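You operate a simulated robot arm through the tools that you are given. There is no shell and no other tool. Be economical: measure what you need, move in short steps, check, and stop when the job is done.

The job below is to be done with a simulated two-armed robot. You get a single attempt, and the scene is never put back.

TASK
Wipe up the spill on the right half of the wall bench with the rag there and put it back.
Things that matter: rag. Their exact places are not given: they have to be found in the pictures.

Only the result counts: the job must be done as asked and must still hold three seconds after the hand-in. Knocking over, shifting, dropping, spilling or breaking anything else fails it.

THE ROBOT
Two 7-joint arms with two-finger parallel grippers on one trunk, on a base that drives. Base frame: it is fixed to the floor where the robot stands at the start and does not move with it; the origin is under the middle of the robot, x ahead of it, y to its left, z up; the surface under the hand at the start is at about z = 0.8. Lengths are in m, angles in degrees, forces in N, time in s.
The left shoulder is at the start at [0.02, 0.113, 1.172], the right one opposite. With the tool pointing down near the work surface each hand reaches from about 0.22 to 0.6 m from the robot's upright axis, wherever it stands, measured 20 degrees to its own side. Payload 1.57 kg a hand.
The tool frame of a hand sits at the grasp point between the pads (the TCP): z along the fingers, y along the line on which they close. The tips reach 0.03 m beyond it. The gripper opens to 0.08 m. The fingers are 0.017 m wide and 0.012 m thick; the gripper's body (0.04 by 0.082 m) begins 0.08 m behind the TCP.
Orientation is that of the tool frame in the base frame, as a unit quaternion [w, x, y, z]. With the fingers straight down and closing along the base's y, the tool's x points along the base's -x, its y along +y and its z along -z.

THE INTERFACE
- The arms move only by the tool jog_arm. It takes "left_plan", "right_plan" or both (then of equal length, played together; a hand with none holds still); each is a list of rows, each a list of 7 numbers: the shift along the tool's x, y, z in cm, then the turn, a rotation vector about the tool's x, y, z in degrees, then the finger opening in cm, from 0 to 8. In form: [[dx, dy, dz, rx, ry, rz, hand], ...]. A call has 1 to 20 rows; each row shifts and turns the commanded pose from where the row before left it, along the tool's axes as they then stand. Each row takes 0.2 s and may step no farther than 0.05 m and 8.6 degrees from the row before; otherwise, or with a gripper value out of range, the whole call is refused. A pose out of reach is approached as far as the arm can. The call stops where the force on the tool passes 40 N (or 10 N more than at its start, if that is more) or the arm is blocked; 0.2 s more then pass. Each finger travels about 0.045 m/s and halts on what it meets, pressing with about 25 N; the grip force reading is that of the motor and also rises with nothing between the fingers. The clock runs only during rows and for 0.2 s after the last one: add rows that do not move to give the fingers time. The reply holds the time, the measured pose of the TCP, the force on the tool along the base axes, the opening and the grip force, in the units named above and with some noise, with the torque about the TCP (base axes, N m) and any sound that the robot's microphone picked up.
- Cameras (640 x 400 px; columns grow to the right, rows downward): "scene" is now at [0.0918, -0.0182, 1.2889]; the picture's right is [-0.23, -0.97, 0.00], its down [-0.63, 0.15, -0.76] and it looks along [0.74, -0.17, -0.65] (base axes); focal length 274 px, centre (320, 200). "left" rides on the left gripper at [0.072, 0.007, -0.122] in its tool frame; the picture's right is [-0.09, 1.00, 0.00], its down [-0.84, -0.08, -0.54] and it looks along [-0.54, -0.05, 0.84] (tool axes); focal length 238 px, centre (320, 200). "right" rides on the right gripper at [0.072, -0.007, -0.122] in its tool frame; the picture's right is [0.09, 1.00, 0.00], its down [-0.84, 0.08, -0.54] and it looks along [-0.54, 0.05, 0.84] (tool axes); focal length 238 px, centre (320, 200).
- capture(camera): a new picture of that camera. The clock stands still meanwhile.
- lift_body(by): slides the trunk up (or, below 0, down) by that many m; the arms and the scene camera ride with it, the base frame stays. It gives what a move gives, with no picture.
- roll_base(legs): drives the robot by 1 to 6 legs, each [ahead, left, turn to the left] in m, m and degrees, along the robot's own axes; the way and the turn of a leg run together, so that a leg with both is an arc; at most 1.5 m and 180 degrees a leg. The arms and the cameras ride along, it lands a little off, and it stops where it bumps. It gives what a move gives.
- turn_head(pan, tilt): turns the head with the scene camera to pan (to the left, within 80 degrees either way) and tilt (down, from -29 to 69), counted from straight ahead of the robot. It gives what a move gives.
- point_at(camera, pixels): for up to 12 pixels [column, row] of the newest picture of that camera ("zoom" is the newest enlarged one), the place [x, y, z] in the base frame of the surface seen there, good to about 0.002 m. The clock stands still meanwhile.
- close_up(camera, box): a new picture of the part [left, top, right, bottom] of that camera's present view, enlarged. The clock stands still meanwhile.
- sign_off(): hands the job in; it is judged then, once.

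Work in short steps. Measure before you move; look again where a grasp or a placing could have gone wrong, and mend it. You have 80 turns and 70 pictures in all, those below and enlarged ones among them. Open the grippers and draw the arms clear of the work before you hand the job in, unless the task says otherwise; then end with one line.

The tools are called after "Emit:" by a JSON object that holds its "fn" and its "kwargs". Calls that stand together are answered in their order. jog_arm: Moves the arms, as the interface text tells. Its arguments: {"type":"object","properties":{"left_plan":{"type":"array","items":{"type":"array","items":{"type":"number"}}},"right_plan":{"type":"array","items":{"type":"array","items":{"type":"number"}}}},"required":[]} The other tools are called the same way: lift_body (by) slides the trunk up or down; roll_base (legs) drives the base; turn_head (pan, tilt) turns the head that bears the scene camera; capture (camera) takes a picture; point_at (camera, pixels) gives the place of the surface under pixels of a picture; close_up (camera, box) takes an enlarged picture of a part of a camera's view; sign_off () hands the job in.

At the start:

```text
t: 0.0
left_tool_pos: [0.4677, 0.0831, 1.09]
left_tcp_rot: [0.0, -0.001, 1.0, 0.0]
left_wrist_force: [-0.9, 0.6, -0.1]
left_ft_torque: [-0.01, -0.01, 0.0]
left_width: 0.08
left_finger_force: 0.1
right_tool_pos: [0.3052, -0.2595, 1.0875]
right_tcp_rot: [0.0, 0.001, 1.0, 0.0]
right_wrist_force: [-0.8, 0.3, 0.5]
right_ft_torque: [-0.03, -0.03, 0.01]
right_width: 0.0801
right_finger_force: 0.0
trunk travel left (down, up): [-0.225, 0.345]
robot x, y, heading: [-0.0027, 0.0028, 0.1]
head pan, tilt: [-13.2, 40.4]
```

scene: 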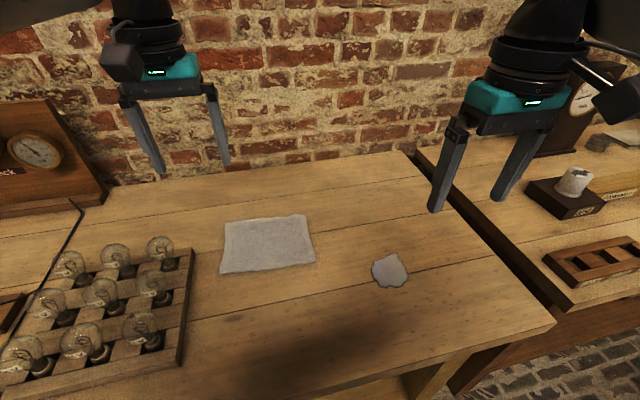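
right: 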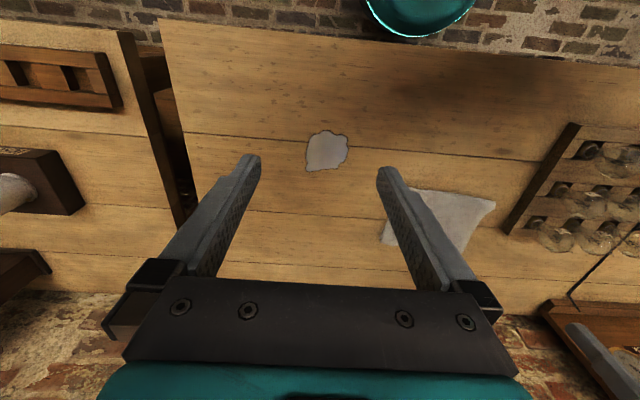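
left: 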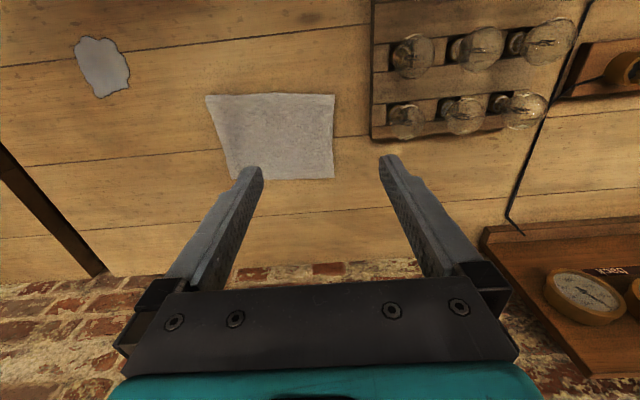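

The rag lies around (267,244) and the spill around (390,271) in the scene view. I measure both outlines.

Emit:
{"fn": "point_at", "kwargs": {"camera": "scene", "pixels": [[224, 222], [306, 215], [315, 262], [220, 273], [267, 244], [390, 271], [372, 270], [408, 270], [388, 254], [388, 288], [405, 285], [340, 300]]}}

Emit:
{"fn": "close_up", "kwargs": {"camera": "scene", "box": [200, 190, 440, 340]}}

```text
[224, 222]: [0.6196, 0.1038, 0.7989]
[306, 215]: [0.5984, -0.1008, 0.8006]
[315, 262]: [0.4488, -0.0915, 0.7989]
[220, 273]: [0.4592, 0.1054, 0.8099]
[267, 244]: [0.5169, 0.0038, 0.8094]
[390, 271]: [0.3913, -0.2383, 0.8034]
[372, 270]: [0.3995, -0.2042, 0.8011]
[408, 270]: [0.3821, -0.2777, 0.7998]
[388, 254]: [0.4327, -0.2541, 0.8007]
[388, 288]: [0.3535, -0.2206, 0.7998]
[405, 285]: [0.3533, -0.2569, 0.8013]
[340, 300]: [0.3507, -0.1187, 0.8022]
```

```text
2.67 times, centred on (320, 265) of scene
```

zoom: 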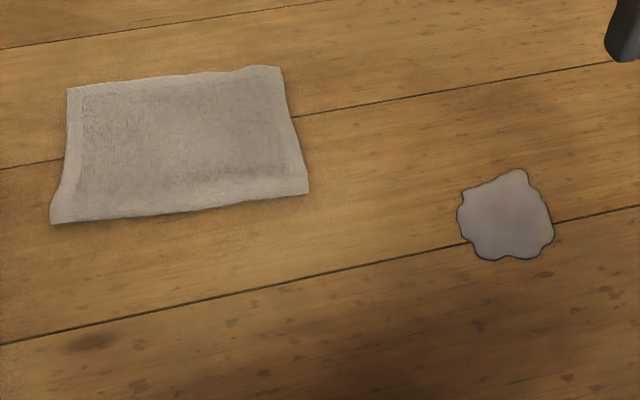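

The rag is about 20 x 16 cm, centred near (0.53, 0.005). I look closer with the hand camera to see whether it has folds or raised edges to grip.

Emit:
{"fn": "close_up", "kwargs": {"camera": "left", "box": [190, 80, 350, 190]}}

Emit:
{"fn": "point_at", "kwargs": {"camera": "left", "pixels": [[208, 97], [333, 97], [333, 177], [270, 100], [270, 135], [300, 135], [225, 130], [270, 175], [228, 165], [345, 135], [215, 115], [325, 135]]}}

```text
3.64 times, centred on (270, 135) of left
```

zoom: 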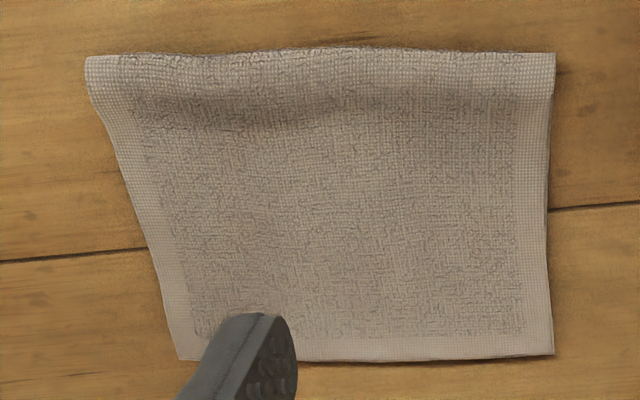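

```text
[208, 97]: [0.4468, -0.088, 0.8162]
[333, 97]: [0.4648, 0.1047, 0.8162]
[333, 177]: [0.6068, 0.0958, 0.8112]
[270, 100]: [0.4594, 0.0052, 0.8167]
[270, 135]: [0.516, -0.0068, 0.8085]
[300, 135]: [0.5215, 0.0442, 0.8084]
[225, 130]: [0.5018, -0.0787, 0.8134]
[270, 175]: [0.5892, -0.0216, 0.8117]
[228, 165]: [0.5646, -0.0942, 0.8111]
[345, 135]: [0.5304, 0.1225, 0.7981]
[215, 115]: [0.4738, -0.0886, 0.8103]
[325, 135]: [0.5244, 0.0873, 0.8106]
```

The rag is a soft cloth with a raised near edge. The left hand goes clear first, then the right hand moves to above the rag's middle.

Emit:
{"fn": "jog_arm", "kwargs": {"left_plan": [[3, 3.5, 0, 0, 0, 0, 8], [3, 3.5, 0, 0, 0, 0, 8], [3, 3.5, 0, 0, 0, 0, 8], [3, 3.5, 0, 0, 0, 0, 8], [3, 3.5, 0, 0, 0, 0, 8], [3, 3.5, 0, 0, 0, 0, 8]]}}

Emit:
{"fn": "jog_arm", "kwargs": {"right_plan": [[-2.7, 3.2, 2, 0, 0, 0, 8], [-2.7, 3.2, 2, 0, 0, 0, 8], [-2.7, 3.2, 2, 0, 0, 0, 8], [-2.7, 3.2, 2, 0, 0, 0, 8], [-2.7, 3.2, 2, 0, 0, 0, 8], [-2.7, 3.2, 2, 0, 0, 0, 7], [-2.7, 3.2, 2, 0, 0, 0, 6], [-2.7, 3.2, 2, 0, 0, 0, 6], [0, 0, 0, 0, 0, 0, 6]]}}

Emit:
{"fn": "capture", "kwargs": {"camera": "right"}}

```text
t: 1.4
left_tool_pos: [0.2867, 0.2944, 1.0904]
left_tcp_rot: [0.0, -0.001, 1.0, 0.0]
left_wrist_force: [0.0, -0.4, 0.7]
left_ft_torque: [0.01, 0.0, 0.03]
left_width: 0.0802
left_finger_force: 0.1
right_tool_pos: [0.3064, -0.2595, 1.0872]
right_tcp_rot: [0.0, 0.0, 1.0, 0.0]
right_wrist_force: [0.6, 0.3, -0.3]
right_ft_torque: [-0.01, -0.02, -0.01]
right_width: 0.0801
right_finger_force: 0.1
trunk travel left (down, up): [-0.225, 0.345]
robot x, y, heading: [0.0003, 0.003, 0.1]
head pan, tilt: [-13.2, 40.4]
```

```text
t: 3.4
left_tool_pos: [0.2864, 0.293, 1.0906]
left_tcp_rot: [0.0, 0.0, 1.0, -0.001]
left_wrist_force: [0.3, -0.1, -0.6]
left_ft_torque: [-0.03, 0.0, 0.01]
left_width: 0.08
left_finger_force: 0.0
right_tool_pos: [0.5211, -0.0039, 0.9274]
right_tcp_rot: [0.0, -0.001, 1.0, 0.0]
right_wrist_force: [0.4, -0.6, 0.1]
right_ft_torque: [0.01, 0.01, 0.0]
right_width: 0.0601
right_finger_force: 0.0
trunk travel left (down, up): [-0.225, 0.345]
robot x, y, heading: [0.0028, -0.0015, -0.1]
head pan, tilt: [-13.2, 40.4]
```

```text
64 pictures are left
```

right: 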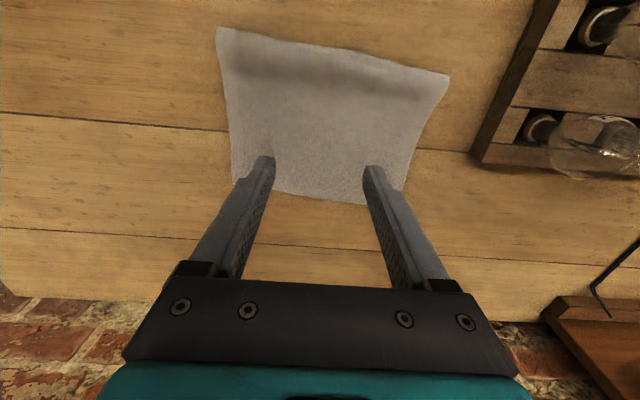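

The hand is centred over the rag. I descend until the fingertips rest on the cloth (TCP about 0.834).

Emit:
{"fn": "jog_arm", "kwargs": {"right_plan": [[0, 0, 3, 0, 0, 0, 6], [0, 0, 3, 0, 0, 0, 6], [0, 0, 2, 0, 0, 0, 6], [0, 0, 1, 0, 0, 0, 6], [0, 0, 0.4, 0, 0, 0, 6], [0, 0, 0, 0, 0, 0, 6]]}}

```text
t: 4.8
left_tool_pos: [0.2862, 0.2919, 1.0912]
left_tcp_rot: [0.0, 0.0, 1.0, -0.001]
left_wrist_force: [0.2, -0.1, 0.1]
left_ft_torque: [0.03, 0.01, 0.02]
left_width: 0.0801
left_finger_force: 0.0
right_tool_pos: [0.5214, -0.0032, 0.8352]
right_tcp_rot: [0.001, 0.0, 1.0, 0.001]
right_wrist_force: [-0.2, 0.2, 16.4]
right_ft_torque: [-0.02, -0.03, 0.02]
right_width: 0.0599
right_finger_force: 0.0
trunk travel left (down, up): [-0.225, 0.345]
robot x, y, heading: [-0.0022, -0.0019, 0.1]
head pan, tilt: [-13.2, 40.4]
```

Contact at 16 N. I close the fingers to bunch the cloth.

Emit:
{"fn": "jog_arm", "kwargs": {"right_plan": [[0, 0, 0, 0, 0, 0, 4], [0, 0, 0, 0, 0, 0, 2], [0, 0, 0, 0, 0, 0, 0], [0, 0, 0, 0, 0, 0, 0], [0, 0, 0, 0, 0, 0, 0], [0, 0, 0, 0, 0, 0, 0]]}}

Emit:
{"fn": "capture", "kwargs": {"camera": "right"}}

Emit:
{"fn": "capture", "kwargs": {"camera": "scene"}}

```text
t: 6.2
left_tool_pos: [0.2856, 0.2931, 1.0905]
left_tcp_rot: [0.001, -0.001, 1.0, 0.0]
left_wrist_force: [0.2, 0.1, 0.1]
left_ft_torque: [-0.03, -0.01, 0.0]
left_width: 0.0801
left_finger_force: 0.1
right_tool_pos: [0.5216, -0.0041, 0.8352]
right_tcp_rot: [0.001, 0.001, 1.0, 0.002]
right_wrist_force: [-0.3, -0.2, 21.1]
right_ft_torque: [0.05, 0.04, -0.02]
right_width: 0.0097
right_finger_force: 25.1
trunk travel left (down, up): [-0.225, 0.345]
robot x, y, heading: [0.0018, -0.0004, 0.2]
head pan, tilt: [-13.2, 40.4]
```

```text
63 pictures are left
```

right: 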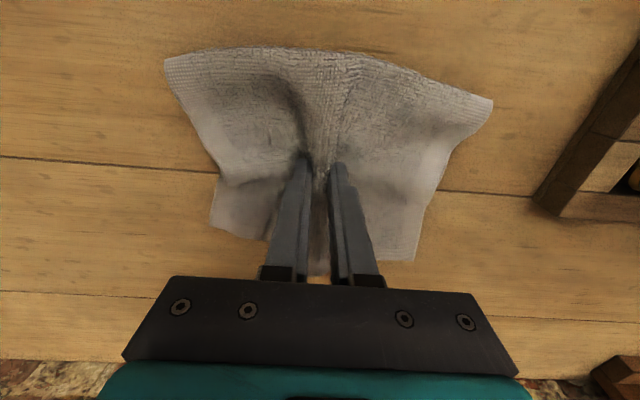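

```text
62 pictures are left
```

scene: 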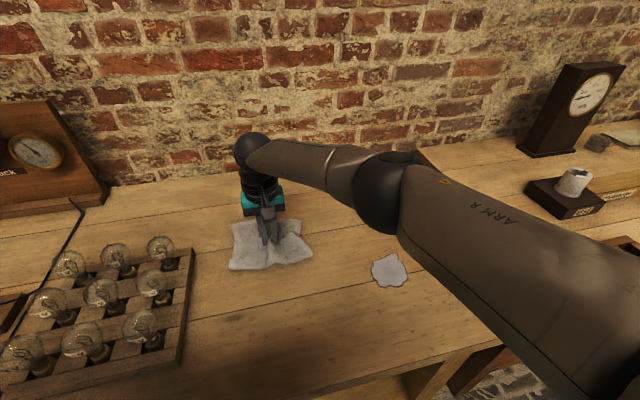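

A fold of cloth is held (9.7 mm wide, 25 N). I lift it 7 cm and check the hold.

Emit:
{"fn": "jog_arm", "kwargs": {"right_plan": [[0, 0, -2, 0, 0, 0, 0], [0, 0, -2.5, 0, 0, 0, 0], [0, 0, -2.5, 0, 0, 0, 0], [0, 0, 0, 0, 0, 0, 0]]}}

Emit:
{"fn": "capture", "kwargs": {"camera": "right"}}

```text
t: 7.2
left_tool_pos: [0.2863, 0.2917, 1.0906]
left_tcp_rot: [0.0, -0.002, 1.0, -0.001]
left_wrist_force: [-0.1, 0.0, -0.8]
left_ft_torque: [0.0, -0.01, 0.0]
left_width: 0.0802
left_finger_force: 0.0
right_tool_pos: [0.5222, -0.0034, 0.9034]
right_tcp_rot: [0.0, 0.0, 1.0, -0.001]
right_wrist_force: [0.6, 0.5, -1.4]
right_ft_torque: [0.05, 0.02, -0.02]
right_width: 0.009
right_finger_force: 24.8
trunk travel left (down, up): [-0.225, 0.345]
robot x, y, heading: [0.0018, 0.0014, -0.0]
head pan, tilt: [-13.2, 40.4]
```

```text
61 pictures are left
```

right: 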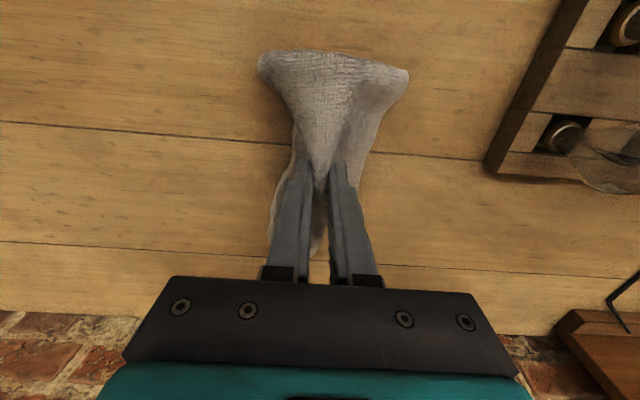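

The rag is held firmly. I carry it over to the spill at (0.393, -0.24) and lower it there.

Emit:
{"fn": "jog_arm", "kwargs": {"right_plan": [[1.9, -3.4, 0, 0, 0, 0, 0], [1.9, -3.4, 0, 0, 0, 0, 0], [1.9, -3.4, 0, 0, 0, 0, 0], [1.9, -3.4, 0, 0, 0, 0, 0], [1.9, -3.4, 0, 0, 0, 0, 0], [1.9, -3.4, 0, 0, 0, 0, 0], [1.5, -3.2, 0, 0, 0, 0, 0], [0, 0, 2.5, 0, 0, 0, 0], [0, 0, 2.5, 0, 0, 0, 0], [0, 0, 1.6, 0, 0, 0, 0], [0, 0, 0.3, 0, 0, 0, 0], [0, 0, 0, 0, 0, 0, 0]]}}

Emit:
{"fn": "capture", "kwargs": {"camera": "right"}}

Emit:
{"fn": "capture", "kwargs": {"camera": "scene"}}

```text
t: 9.6
left_tool_pos: [0.2854, 0.2928, 1.0906]
left_tcp_rot: [0.001, 0.0, 1.0, 0.0]
left_wrist_force: [0.4, 0.3, 0.2]
left_ft_torque: [-0.03, 0.0, 0.0]
left_width: 0.0801
left_finger_force: 0.0
right_tool_pos: [0.396, -0.2401, 0.8422]
right_tcp_rot: [0.009, 0.002, 1.0, 0.002]
right_wrist_force: [-8.6, -2.5, 23.7]
right_ft_torque: [-0.01, 0.22, -0.01]
right_width: 0.0088
right_finger_force: 25.0
trunk travel left (down, up): [-0.225, 0.345]
robot x, y, heading: [-0.0032, -0.0004, -0.1]
head pan, tilt: [-13.2, 40.4]
stopped in row 12 (right hand): the force on the tool passed its limit at 45 N (the readings are from after the stop); the commanded pose is now the measured one
```

```text
60 pictures are left
```

right: 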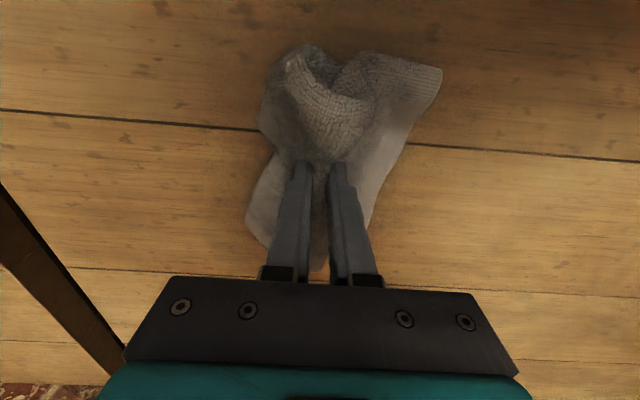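

```text
59 pictures are left
```

scene: 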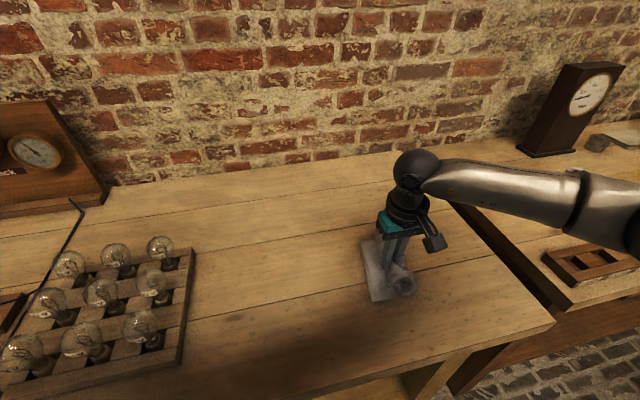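

The rag is pressed on the spill. I ease up slightly and rub back and forth in strokes along x at several y.

Emit:
{"fn": "jog_arm", "kwargs": {"right_plan": [[0, 0, -0.3, 0, 0, 0, 0], [2, 0, 0, 0, 0, 0, 0], [2.5, 0, 0, 0, 0, 0, 0], [0, 2, 0, 0, 0, 0, 0], [-3, 0, 0, 0, 0, 0, 0], [-3, 0, 0, 0, 0, 0, 0], [-3, 0, 0, 0, 0, 0, 0], [0, -2, 0, 0, 0, 0, 0], [3, 0, 0, 0, 0, 0, 0], [3, 0, 0, 0, 0, 0, 0], [3, 0, 0, 0, 0, 0, 0], [0, -2, 0, 0, 0, 0, 0], [-3, 0, 0, 0, 0, 0, 0], [-3, 0, 0, 0, 0, 0, 0], [-3, 0, 0, 0, 0, 0, 0], [0, -2, 0, 0, 0, 0, 0], [3, 0, 0, 0, 0, 0, 0], [3, 0, 0, 0, 0, 0, 0], [3, 0, 0, 0, 0, 0, 0], [0, 0, 0, 0, 0, 0, 0]]}}

Emit:
{"fn": "capture", "kwargs": {"camera": "scene"}}

```text
t: 13.8
left_tool_pos: [0.287, 0.2932, 1.0898]
left_tcp_rot: [0.0, -0.001, 1.0, 0.001]
left_wrist_force: [-0.7, 0.5, 0.3]
left_ft_torque: [0.0, -0.01, 0.01]
left_width: 0.0799
left_finger_force: 0.0
right_tool_pos: [0.3517, -0.2812, 0.8427]
right_tcp_rot: [0.007, 0.002, 1.0, -0.001]
right_wrist_force: [2.3, 0.2, 6.5]
right_ft_torque: [0.04, -0.06, -0.01]
right_width: 0.0091
right_finger_force: 25.3
trunk travel left (down, up): [-0.225, 0.345]
robot x, y, heading: [0.0017, -0.0001, 0.1]
head pan, tilt: [-13.2, 40.4]
```

```text
58 pictures are left
```

scene: 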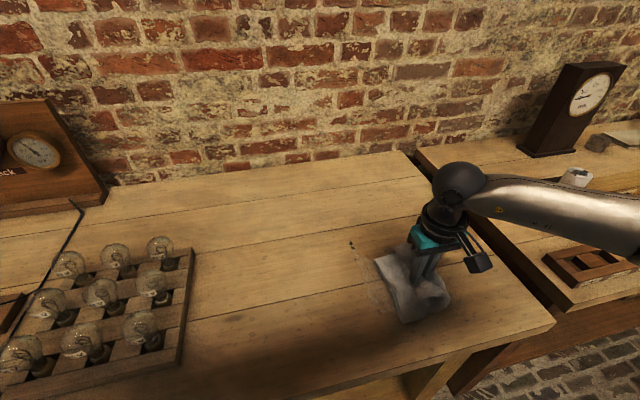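

Small dark marks show near (352,243) and faint ones near (370,285). I lift the rag off to see what is left.

Emit:
{"fn": "jog_arm", "kwargs": {"right_plan": [[0, 0, -3, 0, 0, 0, 0], [0, 0, -4, 0, 0, 0, 0], [0, -4, -4, 0, 0, 0, 0], [0, -4, -2, 0, 0, 0, 0], [0, -4, 0, 0, 0, 0, 0], [0, 0, 0, 0, 0, 0, 0]]}}

Emit:
{"fn": "close_up", "kwargs": {"camera": "scene", "box": [260, 190, 500, 340]}}

Emit:
{"fn": "capture", "kwargs": {"camera": "right"}}

```text
refused: row 3 steps farther than a row can; nothing moved
```

```text
2.67 times, centred on (380, 265) of scene
```

zoom: 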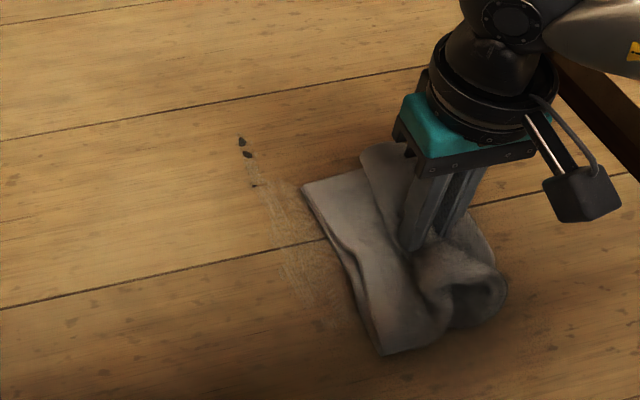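

```text
56 pictures are left
```

right: 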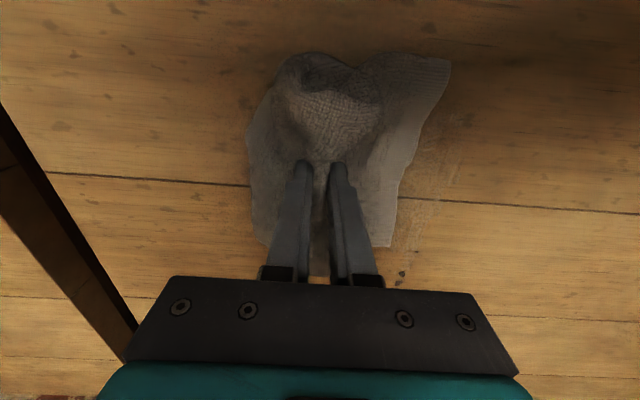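

The marks are smeared residue. I get their places in the zoom and retry the lift with smaller steps to see the rest.

Emit:
{"fn": "point_at", "kwargs": {"camera": "zoom", "pixels": [[241, 141], [248, 155], [254, 186], [280, 220], [300, 290]]}}

Emit:
{"fn": "jog_arm", "kwargs": {"right_plan": [[0, 0, -3, 0, 0, 0, 0], [0, 0, -4, 0, 0, 0, 0], [0, -3, -3, 0, 0, 0, 0], [0, -4, -2, 0, 0, 0, 0], [0, -4, 0, 0, 0, 0, 0], [0, -4, 0, 0, 0, 0, 0], [0, 0, 0, 0, 0, 0, 0]]}}

Emit:
{"fn": "close_up", "kwargs": {"camera": "scene", "box": [260, 190, 500, 340]}}

```text
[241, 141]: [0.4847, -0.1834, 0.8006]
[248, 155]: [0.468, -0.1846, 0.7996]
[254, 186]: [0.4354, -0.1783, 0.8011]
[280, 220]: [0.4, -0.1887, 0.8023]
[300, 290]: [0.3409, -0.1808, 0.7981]
```

```text
t: 15.4
left_tool_pos: [0.2866, 0.2931, 1.0905]
left_tcp_rot: [0.0, -0.001, 1.0, 0.0]
left_wrist_force: [-0.1, -0.1, -0.4]
left_ft_torque: [-0.04, 0.0, 0.0]
left_width: 0.0797
left_finger_force: 0.0
right_tool_pos: [0.3469, -0.43, 0.9636]
right_tcp_rot: [0.007, 0.001, 1.0, 0.0]
right_wrist_force: [-0.5, 0.5, -0.6]
right_ft_torque: [0.0, 0.0, -0.03]
right_width: 0.009
right_finger_force: 25.0
trunk travel left (down, up): [-0.225, 0.345]
robot x, y, heading: [0.0002, -0.0017, -0.1]
head pan, tilt: [-13.2, 40.4]
```

```text
2.67 times, centred on (380, 265) of scene
```

zoom: 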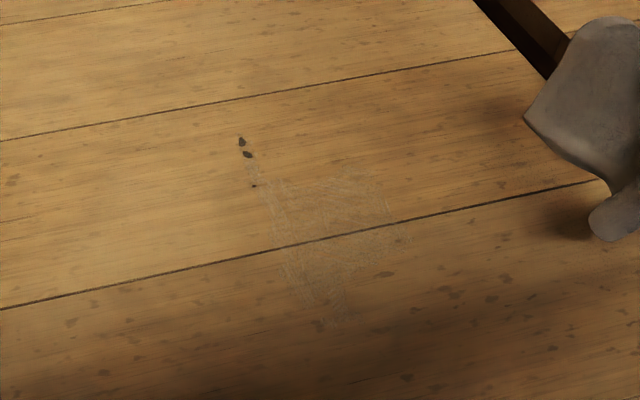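

The puddle is gone; two drops remain at about (0.476, -0.184) plus a thin film. I go back and press the rag on the drops.

Emit:
{"fn": "jog_arm", "kwargs": {"right_plan": [[-1.9, 3.5, 0, 0, 0, 0, 0], [-1.9, 3.5, 0, 0, 0, 0, 0], [-1.9, 3.5, 0, 0, 0, 0, 0], [-1.9, 3.5, 0, 0, 0, 0, 0], [-1.9, 3.5, 0, 0, 0, 0, 0], [-1.9, 3.5, 0, 0, 0, 0, 0], [-1.9, 3.5, 0, 0, 0, 0, 0], [0, 0, 4, 0, 0, 0, 0], [0, 0, 4, 0, 0, 0, 0], [0, 0, 3, 0, 0, 0, 0], [0, 0, 1.0, 0, 0, 0, 0], [0, 0, 0, 0, 0, 0, 0]]}}

```text
t: 18.0
left_tool_pos: [0.2867, 0.2924, 1.0901]
left_tcp_rot: [0.0, 0.0, 1.0, 0.001]
left_wrist_force: [-0.6, -0.1, 0.6]
left_ft_torque: [0.0, -0.03, 0.01]
left_width: 0.0799
left_finger_force: 0.0
right_tool_pos: [0.4863, -0.1858, 0.8452]
right_tcp_rot: [0.01, 0.001, 1.0, 0.001]
right_wrist_force: [2.9, 0.1, 12.5]
right_ft_torque: [-0.09, -0.04, -0.03]
right_width: 0.0088
right_finger_force: 24.5
trunk travel left (down, up): [-0.225, 0.345]
robot x, y, heading: [-0.0009, -0.0021, -0.1]
head pan, tilt: [-13.2, 40.4]
```

Good contact at 12 N. I rub locally with small strokes, then sweep toward the robot and over the film.

Emit:
{"fn": "jog_arm", "kwargs": {"right_plan": [[0, 2, 0, 0, 0, 0, 0], [0, -2.5, 0, 0, 0, 0, 0], [0, -1.5, 0, 0, 0, 0, 0], [1.5, 2, 0, 0, 0, 0, 0], [0, 2.5, 0, 0, 0, 0, 0], [1.5, -2, 0, 0, 0, 0, 0], [0, -2.5, 0, 0, 0, 0, 0], [-2.5, 2, 0, 0, 0, 0, 0], [-2.5, 0, 0, 0, 0, 0, 0], [2.5, 0, 0, 0, 0, 0, 0], [3, 0, 0, 0, 0, 0, 0], [3, 0, 0, 0, 0, 0, 0], [3, 0, 0, 0, 0, 0, 0], [3, 0, 0, 0, 0, 0, 0], [2, 0, 0, 0, 0, 0, 0], [0, -2, 0, 0, 0, 0, 0], [-3, 0, 0, 0, 0, 0, 0], [-3, 0, 0, 0, 0, 0, 0], [-3, 0, 0, 0, 0, 0, 0], [-3, 0, 0, 0, 0, 0, 0]]}}

Emit:
{"fn": "jog_arm", "kwargs": {"right_plan": [[0, -2, 0, 0, 0, 0, 0], [3, 0, 0, 0, 0, 0, 0], [3, 0, 0, 0, 0, 0, 0], [3, 0, 0, 0, 0, 0, 0], [3, 0, 0, 0, 0, 0, 0], [0, -2, 0, 0, 0, 0, 0], [-3, 0, 0, 0, 0, 0, 0], [-3, 0, 0, 0, 0, 0, 0], [-3, 0, 0, 0, 0, 0, 0], [-3, 0, 0, 0, 0, 0, 0], [0, -2, 0, 0, 0, 0, 0], [3, 0, 0, 0, 0, 0, 0], [3, 0, 0, 0, 0, 0, 0], [3, 0, 0, 0, 0, 0, 0], [3, 0, 0, 0, 0, 0, 0], [0, -2, -3, 0, 0, 0, 0], [0, -2, -4, 0, 0, 0, 0], [0, -4, -3, 0, 0, 0, 0], [0, -4, -2, 0, 0, 0, 0], [0, 0, 0, 0, 0, 0, 0]]}}

Emit:
{"fn": "close_up", "kwargs": {"camera": "scene", "box": [260, 190, 500, 340]}}

```text
t: 22.2
left_tool_pos: [0.2862, 0.2935, 1.09]
left_tcp_rot: [0.0, -0.001, 1.0, 0.0]
left_wrist_force: [0.0, 0.5, 0.3]
left_ft_torque: [-0.02, 0.01, -0.02]
left_width: 0.08
left_finger_force: 0.1
right_tool_pos: [0.4586, -0.2071, 0.844]
right_tcp_rot: [0.008, 0.001, 1.0, 0.0]
right_wrist_force: [-2.8, 0.1, 10.8]
right_ft_torque: [-0.07, 0.15, -0.06]
right_width: 0.009
right_finger_force: 25.1
trunk travel left (down, up): [-0.225, 0.345]
robot x, y, heading: [-0.0041, -0.0005, 0.0]
head pan, tilt: [-13.2, 40.4]
```

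```text
t: 26.4
left_tool_pos: [0.2864, 0.2923, 1.0903]
left_tcp_rot: [0.0, 0.0, 1.0, 0.0]
left_wrist_force: [0.1, 0.9, 0.1]
left_ft_torque: [-0.03, -0.01, -0.01]
left_width: 0.0799
left_finger_force: 0.1
right_tool_pos: [0.3372, -0.3868, 0.9608]
right_tcp_rot: [0.007, 0.001, 1.0, 0.0]
right_wrist_force: [0.7, 0.6, -0.6]
right_ft_torque: [0.06, 0.01, 0.05]
right_width: 0.0088
right_finger_force: 25.1
trunk travel left (down, up): [-0.225, 0.345]
robot x, y, heading: [-0.0001, 0.0043, 0.3]
head pan, tilt: [-13.2, 40.4]
```

```text
2.67 times, centred on (380, 265) of scene
```

zoom: 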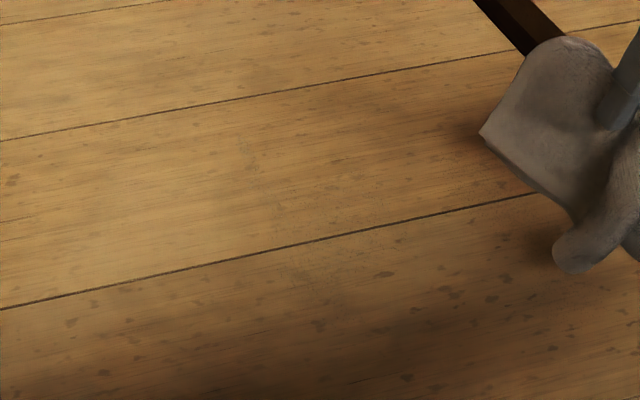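

The drops are gone and only a trace of film may remain around (0.36–0.44, -0.18…-0.25). One more pass for safety.

Emit:
{"fn": "jog_arm", "kwargs": {"right_plan": [[-2, 3.7, 0, 0, 0, 0, 0], [-2, 3.7, 0, 0, 0, 0, 0], [-2, 3.7, 0, 0, 0, 0, 0], [-2, 3.7, 0, 0, 0, 0, 0], [-2, 3.7, 0, 0, 0, 0, 0], [-2, 2, 0, 0, 0, 0, 0], [0, 0, 4, 0, 0, 0, 0], [0, 0, 4, 0, 0, 0, 0], [0, 0, 3, 0, 0, 0, 0], [0, 0, 0.8, 0, 0, 0, 0], [2.5, 0, 0, 0, 0, 0, 0], [2.5, 0, 0, 0, 0, 0, 0], [2.5, 0, 0, 0, 0, 0, 0], [2.5, 0, 0, 0, 0, 0, 0], [2.5, 0, 0, 0, 0, 0, 0], [0, -2, 0, 0, 0, 0, 0], [-3, 0, 0, 0, 0, 0, 0], [-3, 0, 0, 0, 0, 0, 0], [-3, 0, 0, 0, 0, 0, 0], [-3, 0, 0, 0, 0, 0, 0]]}}

Emit:
{"fn": "jog_arm", "kwargs": {"right_plan": [[0, -2, 0, 0, 0, 0, 0], [3, 0, 0, 0, 0, 0, 0], [3, 0, 0, 0, 0, 0, 0], [3, 0, 0, 0, 0, 0, 0], [3, 0, 0, 0, 0, 0, 0], [0, -2, 0, 0, 0, 0, 0], [-3, 0, 0, 0, 0, 0, 0], [-3, 0, 0, 0, 0, 0, 0], [-3, 0, 0, 0, 0, 0, 0], [0, -2, 0, 0, 0, 0, 0], [3, 0, 0, 0, 0, 0, 0], [3, 0, 0, 0, 0, 0, 0], [3, 0, 0, 0, 0, 0, 0], [0, -2, 0, 0, 0, 0, 0], [-3, 0, 0, 0, 0, 0, 0], [-3, 0, 0, 0, 0, 0, 0], [0, 0, -3, 0, 0, 0, 0], [0, 0, -4, 0, 0, 0, 0], [0, 0, -4, 0, 0, 0, 0], [0, 0, 0, 0, 0, 0, 0]]}}

Emit:
{"fn": "close_up", "kwargs": {"camera": "scene", "box": [260, 190, 500, 340]}}

```text
t: 30.6
left_tool_pos: [0.2859, 0.2931, 1.0903]
left_tcp_rot: [0.0, -0.001, 1.0, 0.001]
left_wrist_force: [-0.3, 0.6, -0.3]
left_ft_torque: [-0.01, -0.03, -0.01]
left_width: 0.08
left_finger_force: 0.0
right_tool_pos: [0.4552, -0.2027, 0.8462]
right_tcp_rot: [0.008, 0.001, 1.0, 0.0]
right_wrist_force: [-4.8, -0.8, 12.3]
right_ft_torque: [-0.06, 0.14, -0.01]
right_width: 0.0089
right_finger_force: 24.7
trunk travel left (down, up): [-0.225, 0.345]
robot x, y, heading: [0.0008, -0.0064, 0.3]
head pan, tilt: [-13.2, 40.4]
```

```text
t: 34.8
left_tool_pos: [0.2883, 0.2932, 1.0914]
left_tcp_rot: [0.0, -0.001, 1.0, -0.001]
left_wrist_force: [-0.2, -0.2, 0.6]
left_ft_torque: [0.0, -0.02, 0.0]
left_width: 0.0799
left_finger_force: 0.2
right_tool_pos: [0.3933, -0.2801, 0.9542]
right_tcp_rot: [0.006, 0.001, 1.0, 0.0]
right_wrist_force: [-0.5, 0.0, -0.2]
right_ft_torque: [0.04, -0.01, -0.01]
right_width: 0.0091
right_finger_force: 24.6
trunk travel left (down, up): [-0.225, 0.345]
robot x, y, heading: [-0.0014, -0.0013, -0.3]
head pan, tilt: [-13.2, 40.4]
```

```text
2.67 times, centred on (380, 265) of scene
```

zoom: 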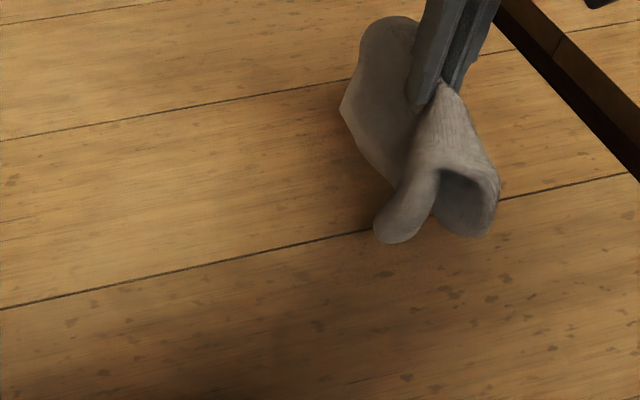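

The bench is clean. I carry the rag back to its original middle (0.528, 0.003) and lower it.

Emit:
{"fn": "jog_arm", "kwargs": {"right_plan": [[-1.7, 3.5, 0, 0, 0, 0, 0], [-1.7, 3.5, 0, 0, 0, 0, 0], [-1.7, 3.5, 0, 0, 0, 0, 0], [-1.7, 3.5, 0, 0, 0, 0, 0], [-1.7, 3.5, 0, 0, 0, 0, 0], [-1.7, 3.5, 0, 0, 0, 0, 0], [-1.7, 3.5, 0, 0, 0, 0, 0], [-1.5, 3.7, 0, 0, 0, 0, 0], [0, 0, 4, 0, 0, 0, 0], [0, 0, 4, 0, 0, 0, 0], [0, 0, 2.6, 0, 0, 0, 0], [0, 0, 0, 0, 0, 0, 0]]}}

Emit:
{"fn": "jog_arm", "kwargs": {"right_plan": [[0, 0, 0, 0, 0, 0, 2], [0, 0, 0, 0, 0, 0, 4], [0, 0, 0, 0, 0, 0, 6], [0, 0, 0, 0, 0, 0, 6], [0, 0, 0, 0, 0, 0, 6]]}}

Emit:
{"fn": "capture", "kwargs": {"camera": "right"}}

Emit:
{"fn": "close_up", "kwargs": {"camera": "scene", "box": [160, 180, 400, 330]}}

```text
t: 37.4
left_tool_pos: [0.2865, 0.2927, 1.0902]
left_tcp_rot: [0.0, -0.001, 1.0, -0.001]
left_wrist_force: [-0.3, 0.7, -0.4]
left_ft_torque: [-0.02, 0.0, -0.03]
left_width: 0.08
left_finger_force: 0.1
right_tool_pos: [0.5285, 0.0013, 0.8524]
right_tcp_rot: [0.008, 0.001, 1.0, 0.001]
right_wrist_force: [3.2, 0.2, 5.0]
right_ft_torque: [0.0, -0.04, 0.02]
right_width: 0.0091
right_finger_force: 24.5
trunk travel left (down, up): [-0.225, 0.345]
robot x, y, heading: [-0.0018, 0.0038, -0.4]
head pan, tilt: [-13.2, 40.4]
```

```text
t: 38.6
left_tool_pos: [0.2864, 0.2936, 1.0887]
left_tcp_rot: [0.0, -0.001, 1.0, 0.001]
left_wrist_force: [0.6, 0.4, 0.1]
left_ft_torque: [0.03, -0.04, 0.03]
left_width: 0.0797
left_finger_force: 0.1
right_tool_pos: [0.5291, 0.0007, 0.8507]
right_tcp_rot: [0.007, 0.001, 1.0, 0.0]
right_wrist_force: [0.1, 2.2, 3.6]
right_ft_torque: [-0.1, 0.0, 0.0]
right_width: 0.0586
right_finger_force: 0.1
trunk travel left (down, up): [-0.225, 0.345]
robot x, y, heading: [0.0004, 0.0002, 0.1]
head pan, tilt: [-13.2, 40.4]
```

```text
52 pictures are left
```

right: 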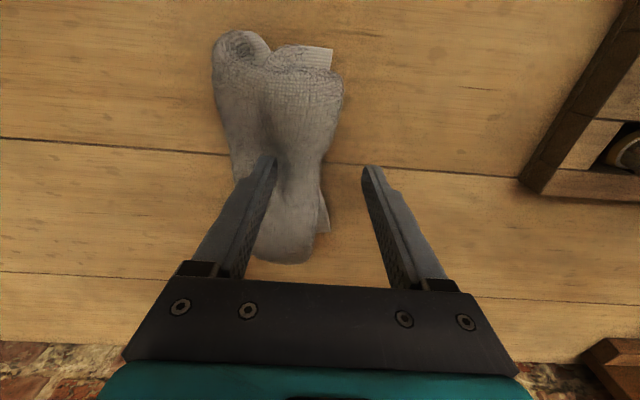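

```text
2.67 times, centred on (280, 255) of scene
```

zoom: 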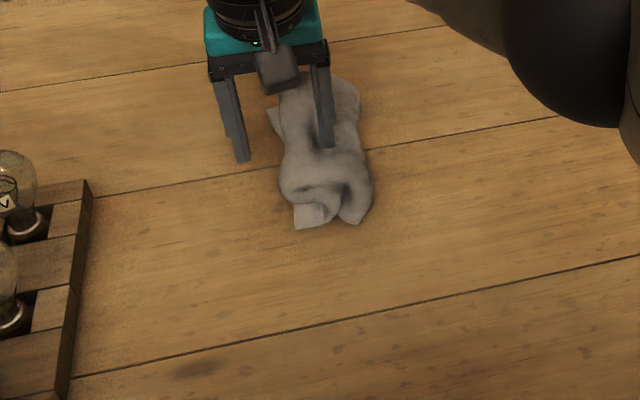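

The rag is crumpled and drifted ~3 cm to -y as the right finger carried it. I back the hand up straight and out, then look at the whole rag.

Emit:
{"fn": "jog_arm", "kwargs": {"right_plan": [[0, 0, -2, 0, 0, 0, 6], [0, 0, -3, 0, 0, 0, 6], [0, 0, -4, 0, 0, 0, 8], [0, 0, -4, 0, 0, 0, 8], [2, 0, -4, 0, 0, 0, 8], [4, 0, 0, 0, 0, 0, 8], [0, 0, 0, 0, 0, 0, 8]]}}

Emit:
{"fn": "capture", "kwargs": {"camera": "right"}}

Emit:
{"fn": "close_up", "kwargs": {"camera": "scene", "box": [160, 180, 400, 330]}}

```text
t: 40.2
left_tool_pos: [0.2874, 0.2931, 1.091]
left_tcp_rot: [0.0, 0.0, 1.0, 0.0]
left_wrist_force: [0.5, 0.2, 0.2]
left_ft_torque: [0.0, 0.0, 0.01]
left_width: 0.0801
left_finger_force: 0.1
right_tool_pos: [0.4655, 0.0017, 1.0192]
right_tcp_rot: [0.008, 0.002, 1.0, 0.001]
right_wrist_force: [0.5, 0.2, -0.4]
right_ft_torque: [0.0, -0.02, -0.03]
right_width: 0.0797
right_finger_force: 0.1
trunk travel left (down, up): [-0.225, 0.345]
robot x, y, heading: [0.0017, -0.0022, -0.2]
head pan, tilt: [-13.2, 40.4]
```

```text
50 pictures are left
```

right: 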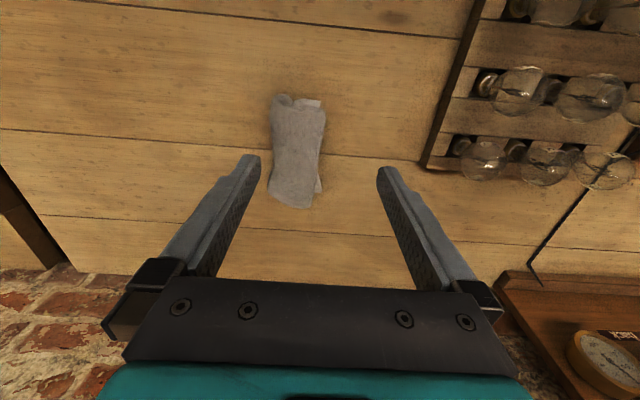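

```text
2.67 times, centred on (280, 255) of scene
```

zoom: 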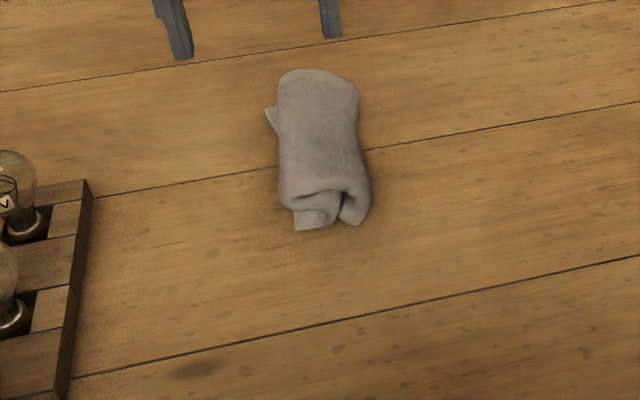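

The rag lies folded. I measure its outline.

Emit:
{"fn": "point_at", "kwargs": {"camera": "zoom", "pixels": [[285, 78], [350, 85], [318, 72], [280, 140], [358, 140], [320, 140], [290, 190], [368, 190], [310, 215], [355, 218], [298, 228], [270, 112]]}}

Emit:
{"fn": "close_up", "kwargs": {"camera": "right", "box": [230, 80, 370, 220]}}

```text
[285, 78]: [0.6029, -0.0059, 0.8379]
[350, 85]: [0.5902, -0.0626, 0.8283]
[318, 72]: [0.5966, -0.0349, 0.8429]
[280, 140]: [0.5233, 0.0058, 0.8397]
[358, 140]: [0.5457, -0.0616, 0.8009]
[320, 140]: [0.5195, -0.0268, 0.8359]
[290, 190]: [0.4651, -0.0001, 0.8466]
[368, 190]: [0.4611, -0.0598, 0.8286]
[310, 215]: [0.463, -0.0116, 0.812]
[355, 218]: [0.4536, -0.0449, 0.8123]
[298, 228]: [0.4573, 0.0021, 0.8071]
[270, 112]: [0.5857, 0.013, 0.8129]
```

```text
2.86 times, centred on (300, 150) of right
```

zoom: 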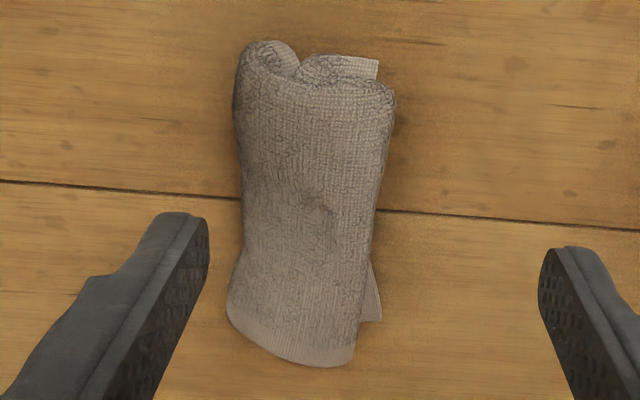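

The rag's middle is now about (0.525, -0.028), folded over. I'll re-grip it near its -y shoulder, lift, and lay it out again so that it spreads; first I pinch at y ≈ -0.055.

Emit:
{"fn": "jog_arm", "kwargs": {"right_plan": [[-3, -2.8, 0, 0, 0, 0, 5], [-3, -2.9, 0, 0, 0, 0, 5], [0, 0, 4.5, 0, 0, 0, 5], [0, 0, 4.5, 0, 0, 0, 5], [0, 0, 4.5, 0, 0, 0, 5], [0, 0, 3, 0, 0, 0, 5], [0, 0, 1, 0, 0, 0, 5], [0, 0, 0, 0, 0, 0, 5], [0, 0, 0, 0, 0, 0, 3], [0, 0, 0, 0, 0, 0, 1], [0, 0, 0, 0, 0, 0, 0], [0, 0, 0, 0, 0, 0, 0], [0, 0, 0, 0, 0, 0, 0], [0, 0, 0, 0, 0, 0, 0]]}}

Emit:
{"fn": "capture", "kwargs": {"camera": "right"}}

```text
t: 43.2
left_tool_pos: [0.286, 0.2931, 1.0898]
left_tcp_rot: [0.001, -0.001, 1.0, -0.001]
left_wrist_force: [0.9, 0.5, 0.5]
left_ft_torque: [0.01, 0.01, 0.0]
left_width: 0.0798
left_finger_force: 0.0
right_tool_pos: [0.5286, -0.0561, 0.846]
right_tcp_rot: [0.007, 0.002, 1.0, 0.0]
right_wrist_force: [-0.9, 2.2, 12.7]
right_ft_torque: [0.25, 0.03, 0.01]
right_width: 0.0073
right_finger_force: 25.2
trunk travel left (down, up): [-0.225, 0.345]
robot x, y, heading: [-0.0, 0.0017, 0.1]
head pan, tilt: [-13.2, 40.4]
```

```text
47 pictures are left
```

right: 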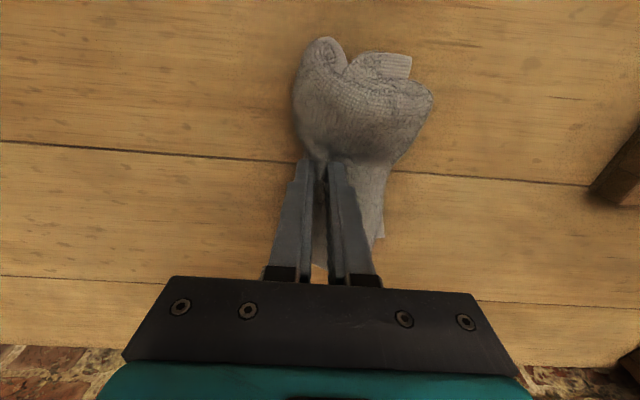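

A fold is held (7 mm). I lift it 18 cm to let the longer side hang and look.

Emit:
{"fn": "jog_arm", "kwargs": {"right_plan": [[0, 0, -3, 0, 0, 0, 0], [0, 0, -4, 0, 0, 0, 0], [0, 0, -4, 0, 0, 0, 0], [0, 0, -4, 0, 0, 0, 0], [0, 0, -3, 0, 0, 0, 0], [0, 0, 0, 0, 0, 0, 0], [0, 0, 0, 0, 0, 0, 0]]}}

Emit:
{"fn": "close_up", "kwargs": {"camera": "scene", "box": [160, 130, 400, 280]}}

Emit:
{"fn": "capture", "kwargs": {"camera": "left"}}

```text
t: 44.8
left_tool_pos: [0.2871, 0.2936, 1.0903]
left_tcp_rot: [-0.001, -0.001, 1.0, 0.001]
left_wrist_force: [0.0, 0.0, 0.4]
left_ft_torque: [-0.04, -0.01, -0.01]
left_width: 0.0799
left_finger_force: 0.1
right_tool_pos: [0.5264, -0.0557, 1.0254]
right_tcp_rot: [0.008, 0.002, 1.0, -0.001]
right_wrist_force: [0.0, -0.3, -1.1]
right_ft_torque: [0.0, 0.03, 0.0]
right_width: 0.0064
right_finger_force: 25.1
trunk travel left (down, up): [-0.225, 0.345]
robot x, y, heading: [0.0014, -0.0023, -0.1]
head pan, tilt: [-13.2, 40.4]
```

```text
2.67 times, centred on (280, 205) of scene
```

zoom: 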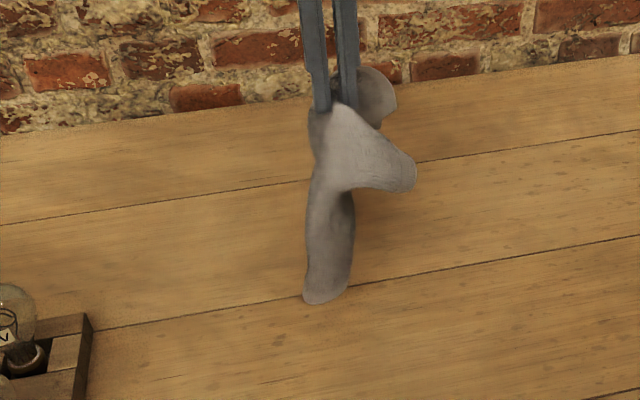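

```text
45 pictures are left
```

left: 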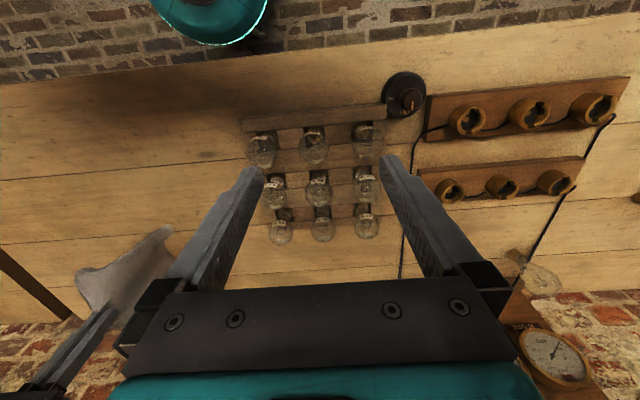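

The long side hangs freely and the short one sticks out to -y. I move to y = 0.09, touch the tail down and lay the rag out while moving toward -y.

Emit:
{"fn": "jog_arm", "kwargs": {"right_plan": [[0, 3.6, 0, 0, 0, 0, 0], [0, 3.7, 0, 0, 0, 0, 0], [0, 3.7, 0, 0, 0, 0, 0], [0, 3.5, 0, 0, 0, 0, 0], [0, 0, 0, 0, 0, 0, 0], [0, 0, 3, 0, 0, 0, 0], [0, 0, 3, 0, 0, 0, 0], [0, -0.5, 1.5, 0, 0, 0, 0], [0, -1, 1.5, 0, 0, 0, 0], [0, -1, 1.5, 0, 0, 0, 0], [0, -1.2, 1.3, 0, 0, 0, 0], [0, -1.5, 1.2, 0, 0, 0, 0], [0, -1.6, 1.1, 0, 0, 0, 0], [0, -1.7, 1, 0, 0, 0, 0], [0, -1.7, 0.8, 0, 0, 0, 0], [0, -1.8, 0.7, 0, 0, 0, 0], [0, -1.8, 0.5, 0, 0, 0, 0], [0, 0, 0, 0, 0, 0, 0]]}}

Emit:
{"fn": "capture", "kwargs": {"camera": "right"}}

Emit:
{"fn": "close_up", "kwargs": {"camera": "scene", "box": [160, 150, 400, 300]}}

```text
t: 48.6
left_tool_pos: [0.2878, 0.2931, 1.0896]
left_tcp_rot: [-0.001, -0.002, 1.0, 0.0]
left_wrist_force: [-0.1, -0.8, 0.5]
left_ft_torque: [0.04, -0.02, 0.02]
left_width: 0.0801
left_finger_force: 0.0
right_tool_pos: [0.5288, -0.073, 0.8539]
right_tcp_rot: [0.006, 0.001, 1.0, 0.0]
right_wrist_force: [-0.1, -1.6, 0.8]
right_ft_torque: [0.04, 0.02, 0.0]
right_width: 0.0068
right_finger_force: 25.1
right hand out of reach, approached as far as the arm can: row 4
trunk travel left (down, up): [-0.225, 0.345]
robot x, y, heading: [-0.0021, 0.003, 0.1]
head pan, tilt: [-13.2, 40.4]
```

```text
44 pictures are left
```

right: 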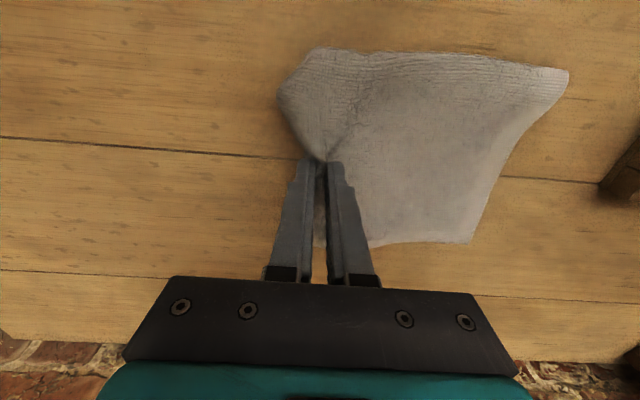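

```text
2.67 times, centred on (280, 225) of scene
```

zoom: 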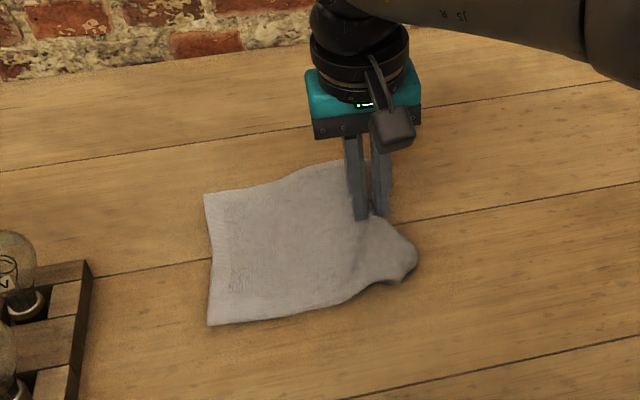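

Excellent: the rag is spread out. I open the fingers just a little at a time and withdraw straight up.

Emit:
{"fn": "jog_arm", "kwargs": {"right_plan": [[0, 0, 0.5, 0, 0, 0, 0], [0, 0, 0, 0, 0, 0, 1.5], [0, 0, 0, 0, 0, 0, 2.5], [0, 0, 0, 0, 0, 0, 2.5], [0, 0, -2, 0, 0, 0, 2.5], [0, 0, -4, 0, 0, 0, 2.5], [0, 0, -4, 0, 0, 0, 4], [0, -3, -3, 0, 0, 0, 8], [0, -4, 0, 0, 0, 0, 8], [0, -4, 0, 0, 0, 0, 8], [0, -4, 0, 0, 0, 0, 8], [0, 0, 0, 0, 0, 0, 8]]}}

Emit:
{"fn": "capture", "kwargs": {"camera": "scene"}}

Emit:
{"fn": "close_up", "kwargs": {"camera": "scene", "box": [160, 170, 400, 320]}}

Emit:
{"fn": "point_at", "kwargs": {"camera": "scene", "pixels": [[238, 224], [240, 270], [300, 212], [312, 250]]}}

```text
t: 51.2
left_tool_pos: [0.2864, 0.2928, 1.09]
left_tcp_rot: [0.0, -0.001, 1.0, 0.001]
left_wrist_force: [1.0, 0.5, 0.3]
left_ft_torque: [0.05, 0.02, -0.02]
left_width: 0.0802
left_finger_force: 0.0
right_tool_pos: [0.5263, -0.2246, 0.9809]
right_tcp_rot: [0.008, 0.001, 1.0, 0.0]
right_wrist_force: [-0.2, 0.9, 0.3]
right_ft_torque: [-0.02, -0.02, -0.01]
right_width: 0.0801
right_finger_force: 0.0
trunk travel left (down, up): [-0.225, 0.345]
robot x, y, heading: [0.0036, -0.0008, 0.2]
head pan, tilt: [-13.2, 40.4]
```

```text
42 pictures are left
```

scene: 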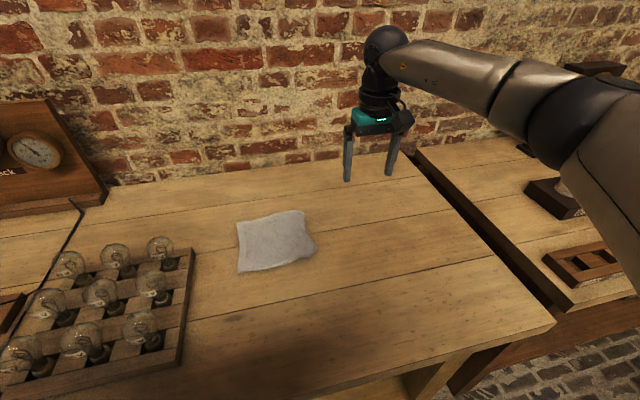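

```text
2.67 times, centred on (280, 245) of scene
```

zoom: 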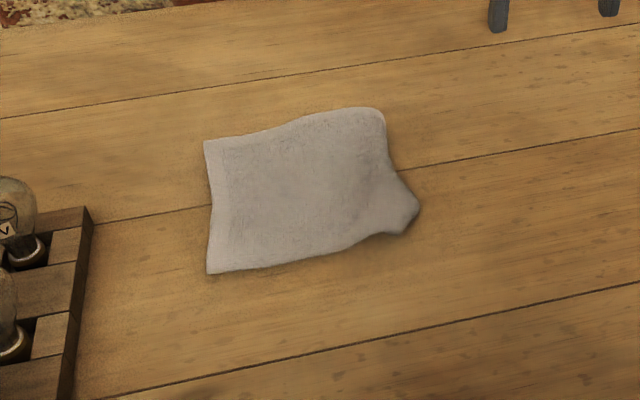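

```text
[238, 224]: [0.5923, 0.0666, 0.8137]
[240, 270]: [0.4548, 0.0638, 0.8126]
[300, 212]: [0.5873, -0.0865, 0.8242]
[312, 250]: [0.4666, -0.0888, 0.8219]
```

The rag lies flat, within about 2 cm of its original place, and the bench is clean. I draw the right arm clear to near its starting pose and look once more.

Emit:
{"fn": "jog_arm", "kwargs": {"right_plan": [[0, 0, -4, 0, 0, 0, 8], [0, 0, -4, 0, 0, 0, 8], [4, -0.6, -0.5, 0, 0, 0, 8], [4, -0.6, -0.5, 0, 0, 0, 8], [4, -0.6, -0.5, 0, 0, 0, 8], [4, -0.6, -0.5, 0, 0, 0, 8], [4, -0.6, -0.5, 0, 0, 0, 8], [0, 0, 0, 0, 0, 0, 8]]}}

Emit:
{"fn": "capture", "kwargs": {"camera": "scene"}}

Emit:
{"fn": "capture", "kwargs": {"camera": "right"}}

```text
t: 53.0
left_tool_pos: [0.2872, 0.2923, 1.0902]
left_tcp_rot: [0.0, -0.001, 1.0, 0.0]
left_wrist_force: [0.9, 0.6, -0.3]
left_ft_torque: [-0.02, 0.0, 0.0]
left_width: 0.0798
left_finger_force: 0.1
right_tool_pos: [0.3233, -0.2525, 1.0801]
right_tcp_rot: [0.007, 0.002, 1.0, 0.0]
right_wrist_force: [-0.1, -0.3, 0.4]
right_ft_torque: [0.01, -0.01, 0.04]
right_width: 0.0801
right_finger_force: 0.1
trunk travel left (down, up): [-0.225, 0.345]
robot x, y, heading: [0.0042, 0.0001, -0.0]
head pan, tilt: [-13.2, 40.4]
```

```text
40 pictures are left
```

scene: 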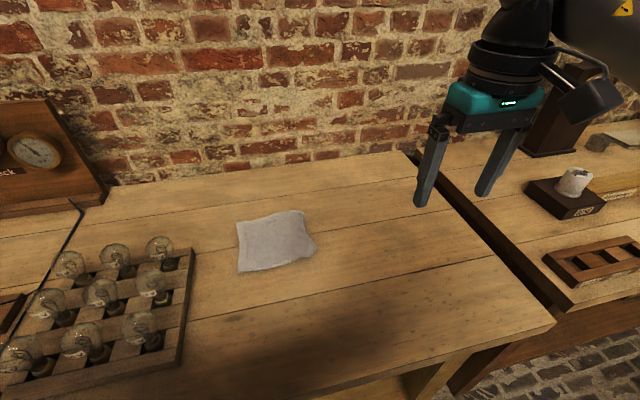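

```text
39 pictures are left
```

right: 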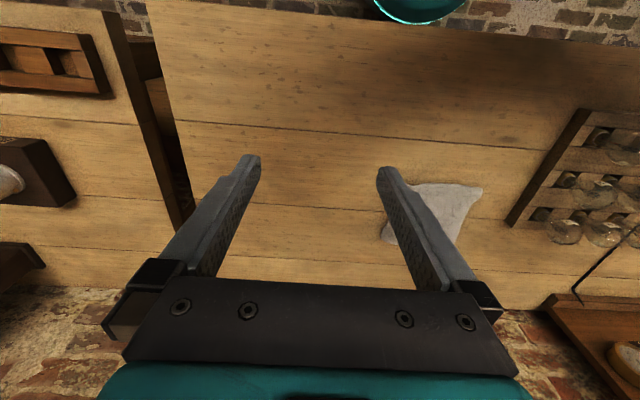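

The spill is gone, the rag is back, both grippers are open and clear, and nothing else has moved. I hand in.

Emit:
{"fn": "sign_off", "kwargs": {}}

```text
The job is handed in.
```

I wiped up the spill and put the rag back within about 2 cm of where it lay. It lies nearly flat, with one edge slightly folded.
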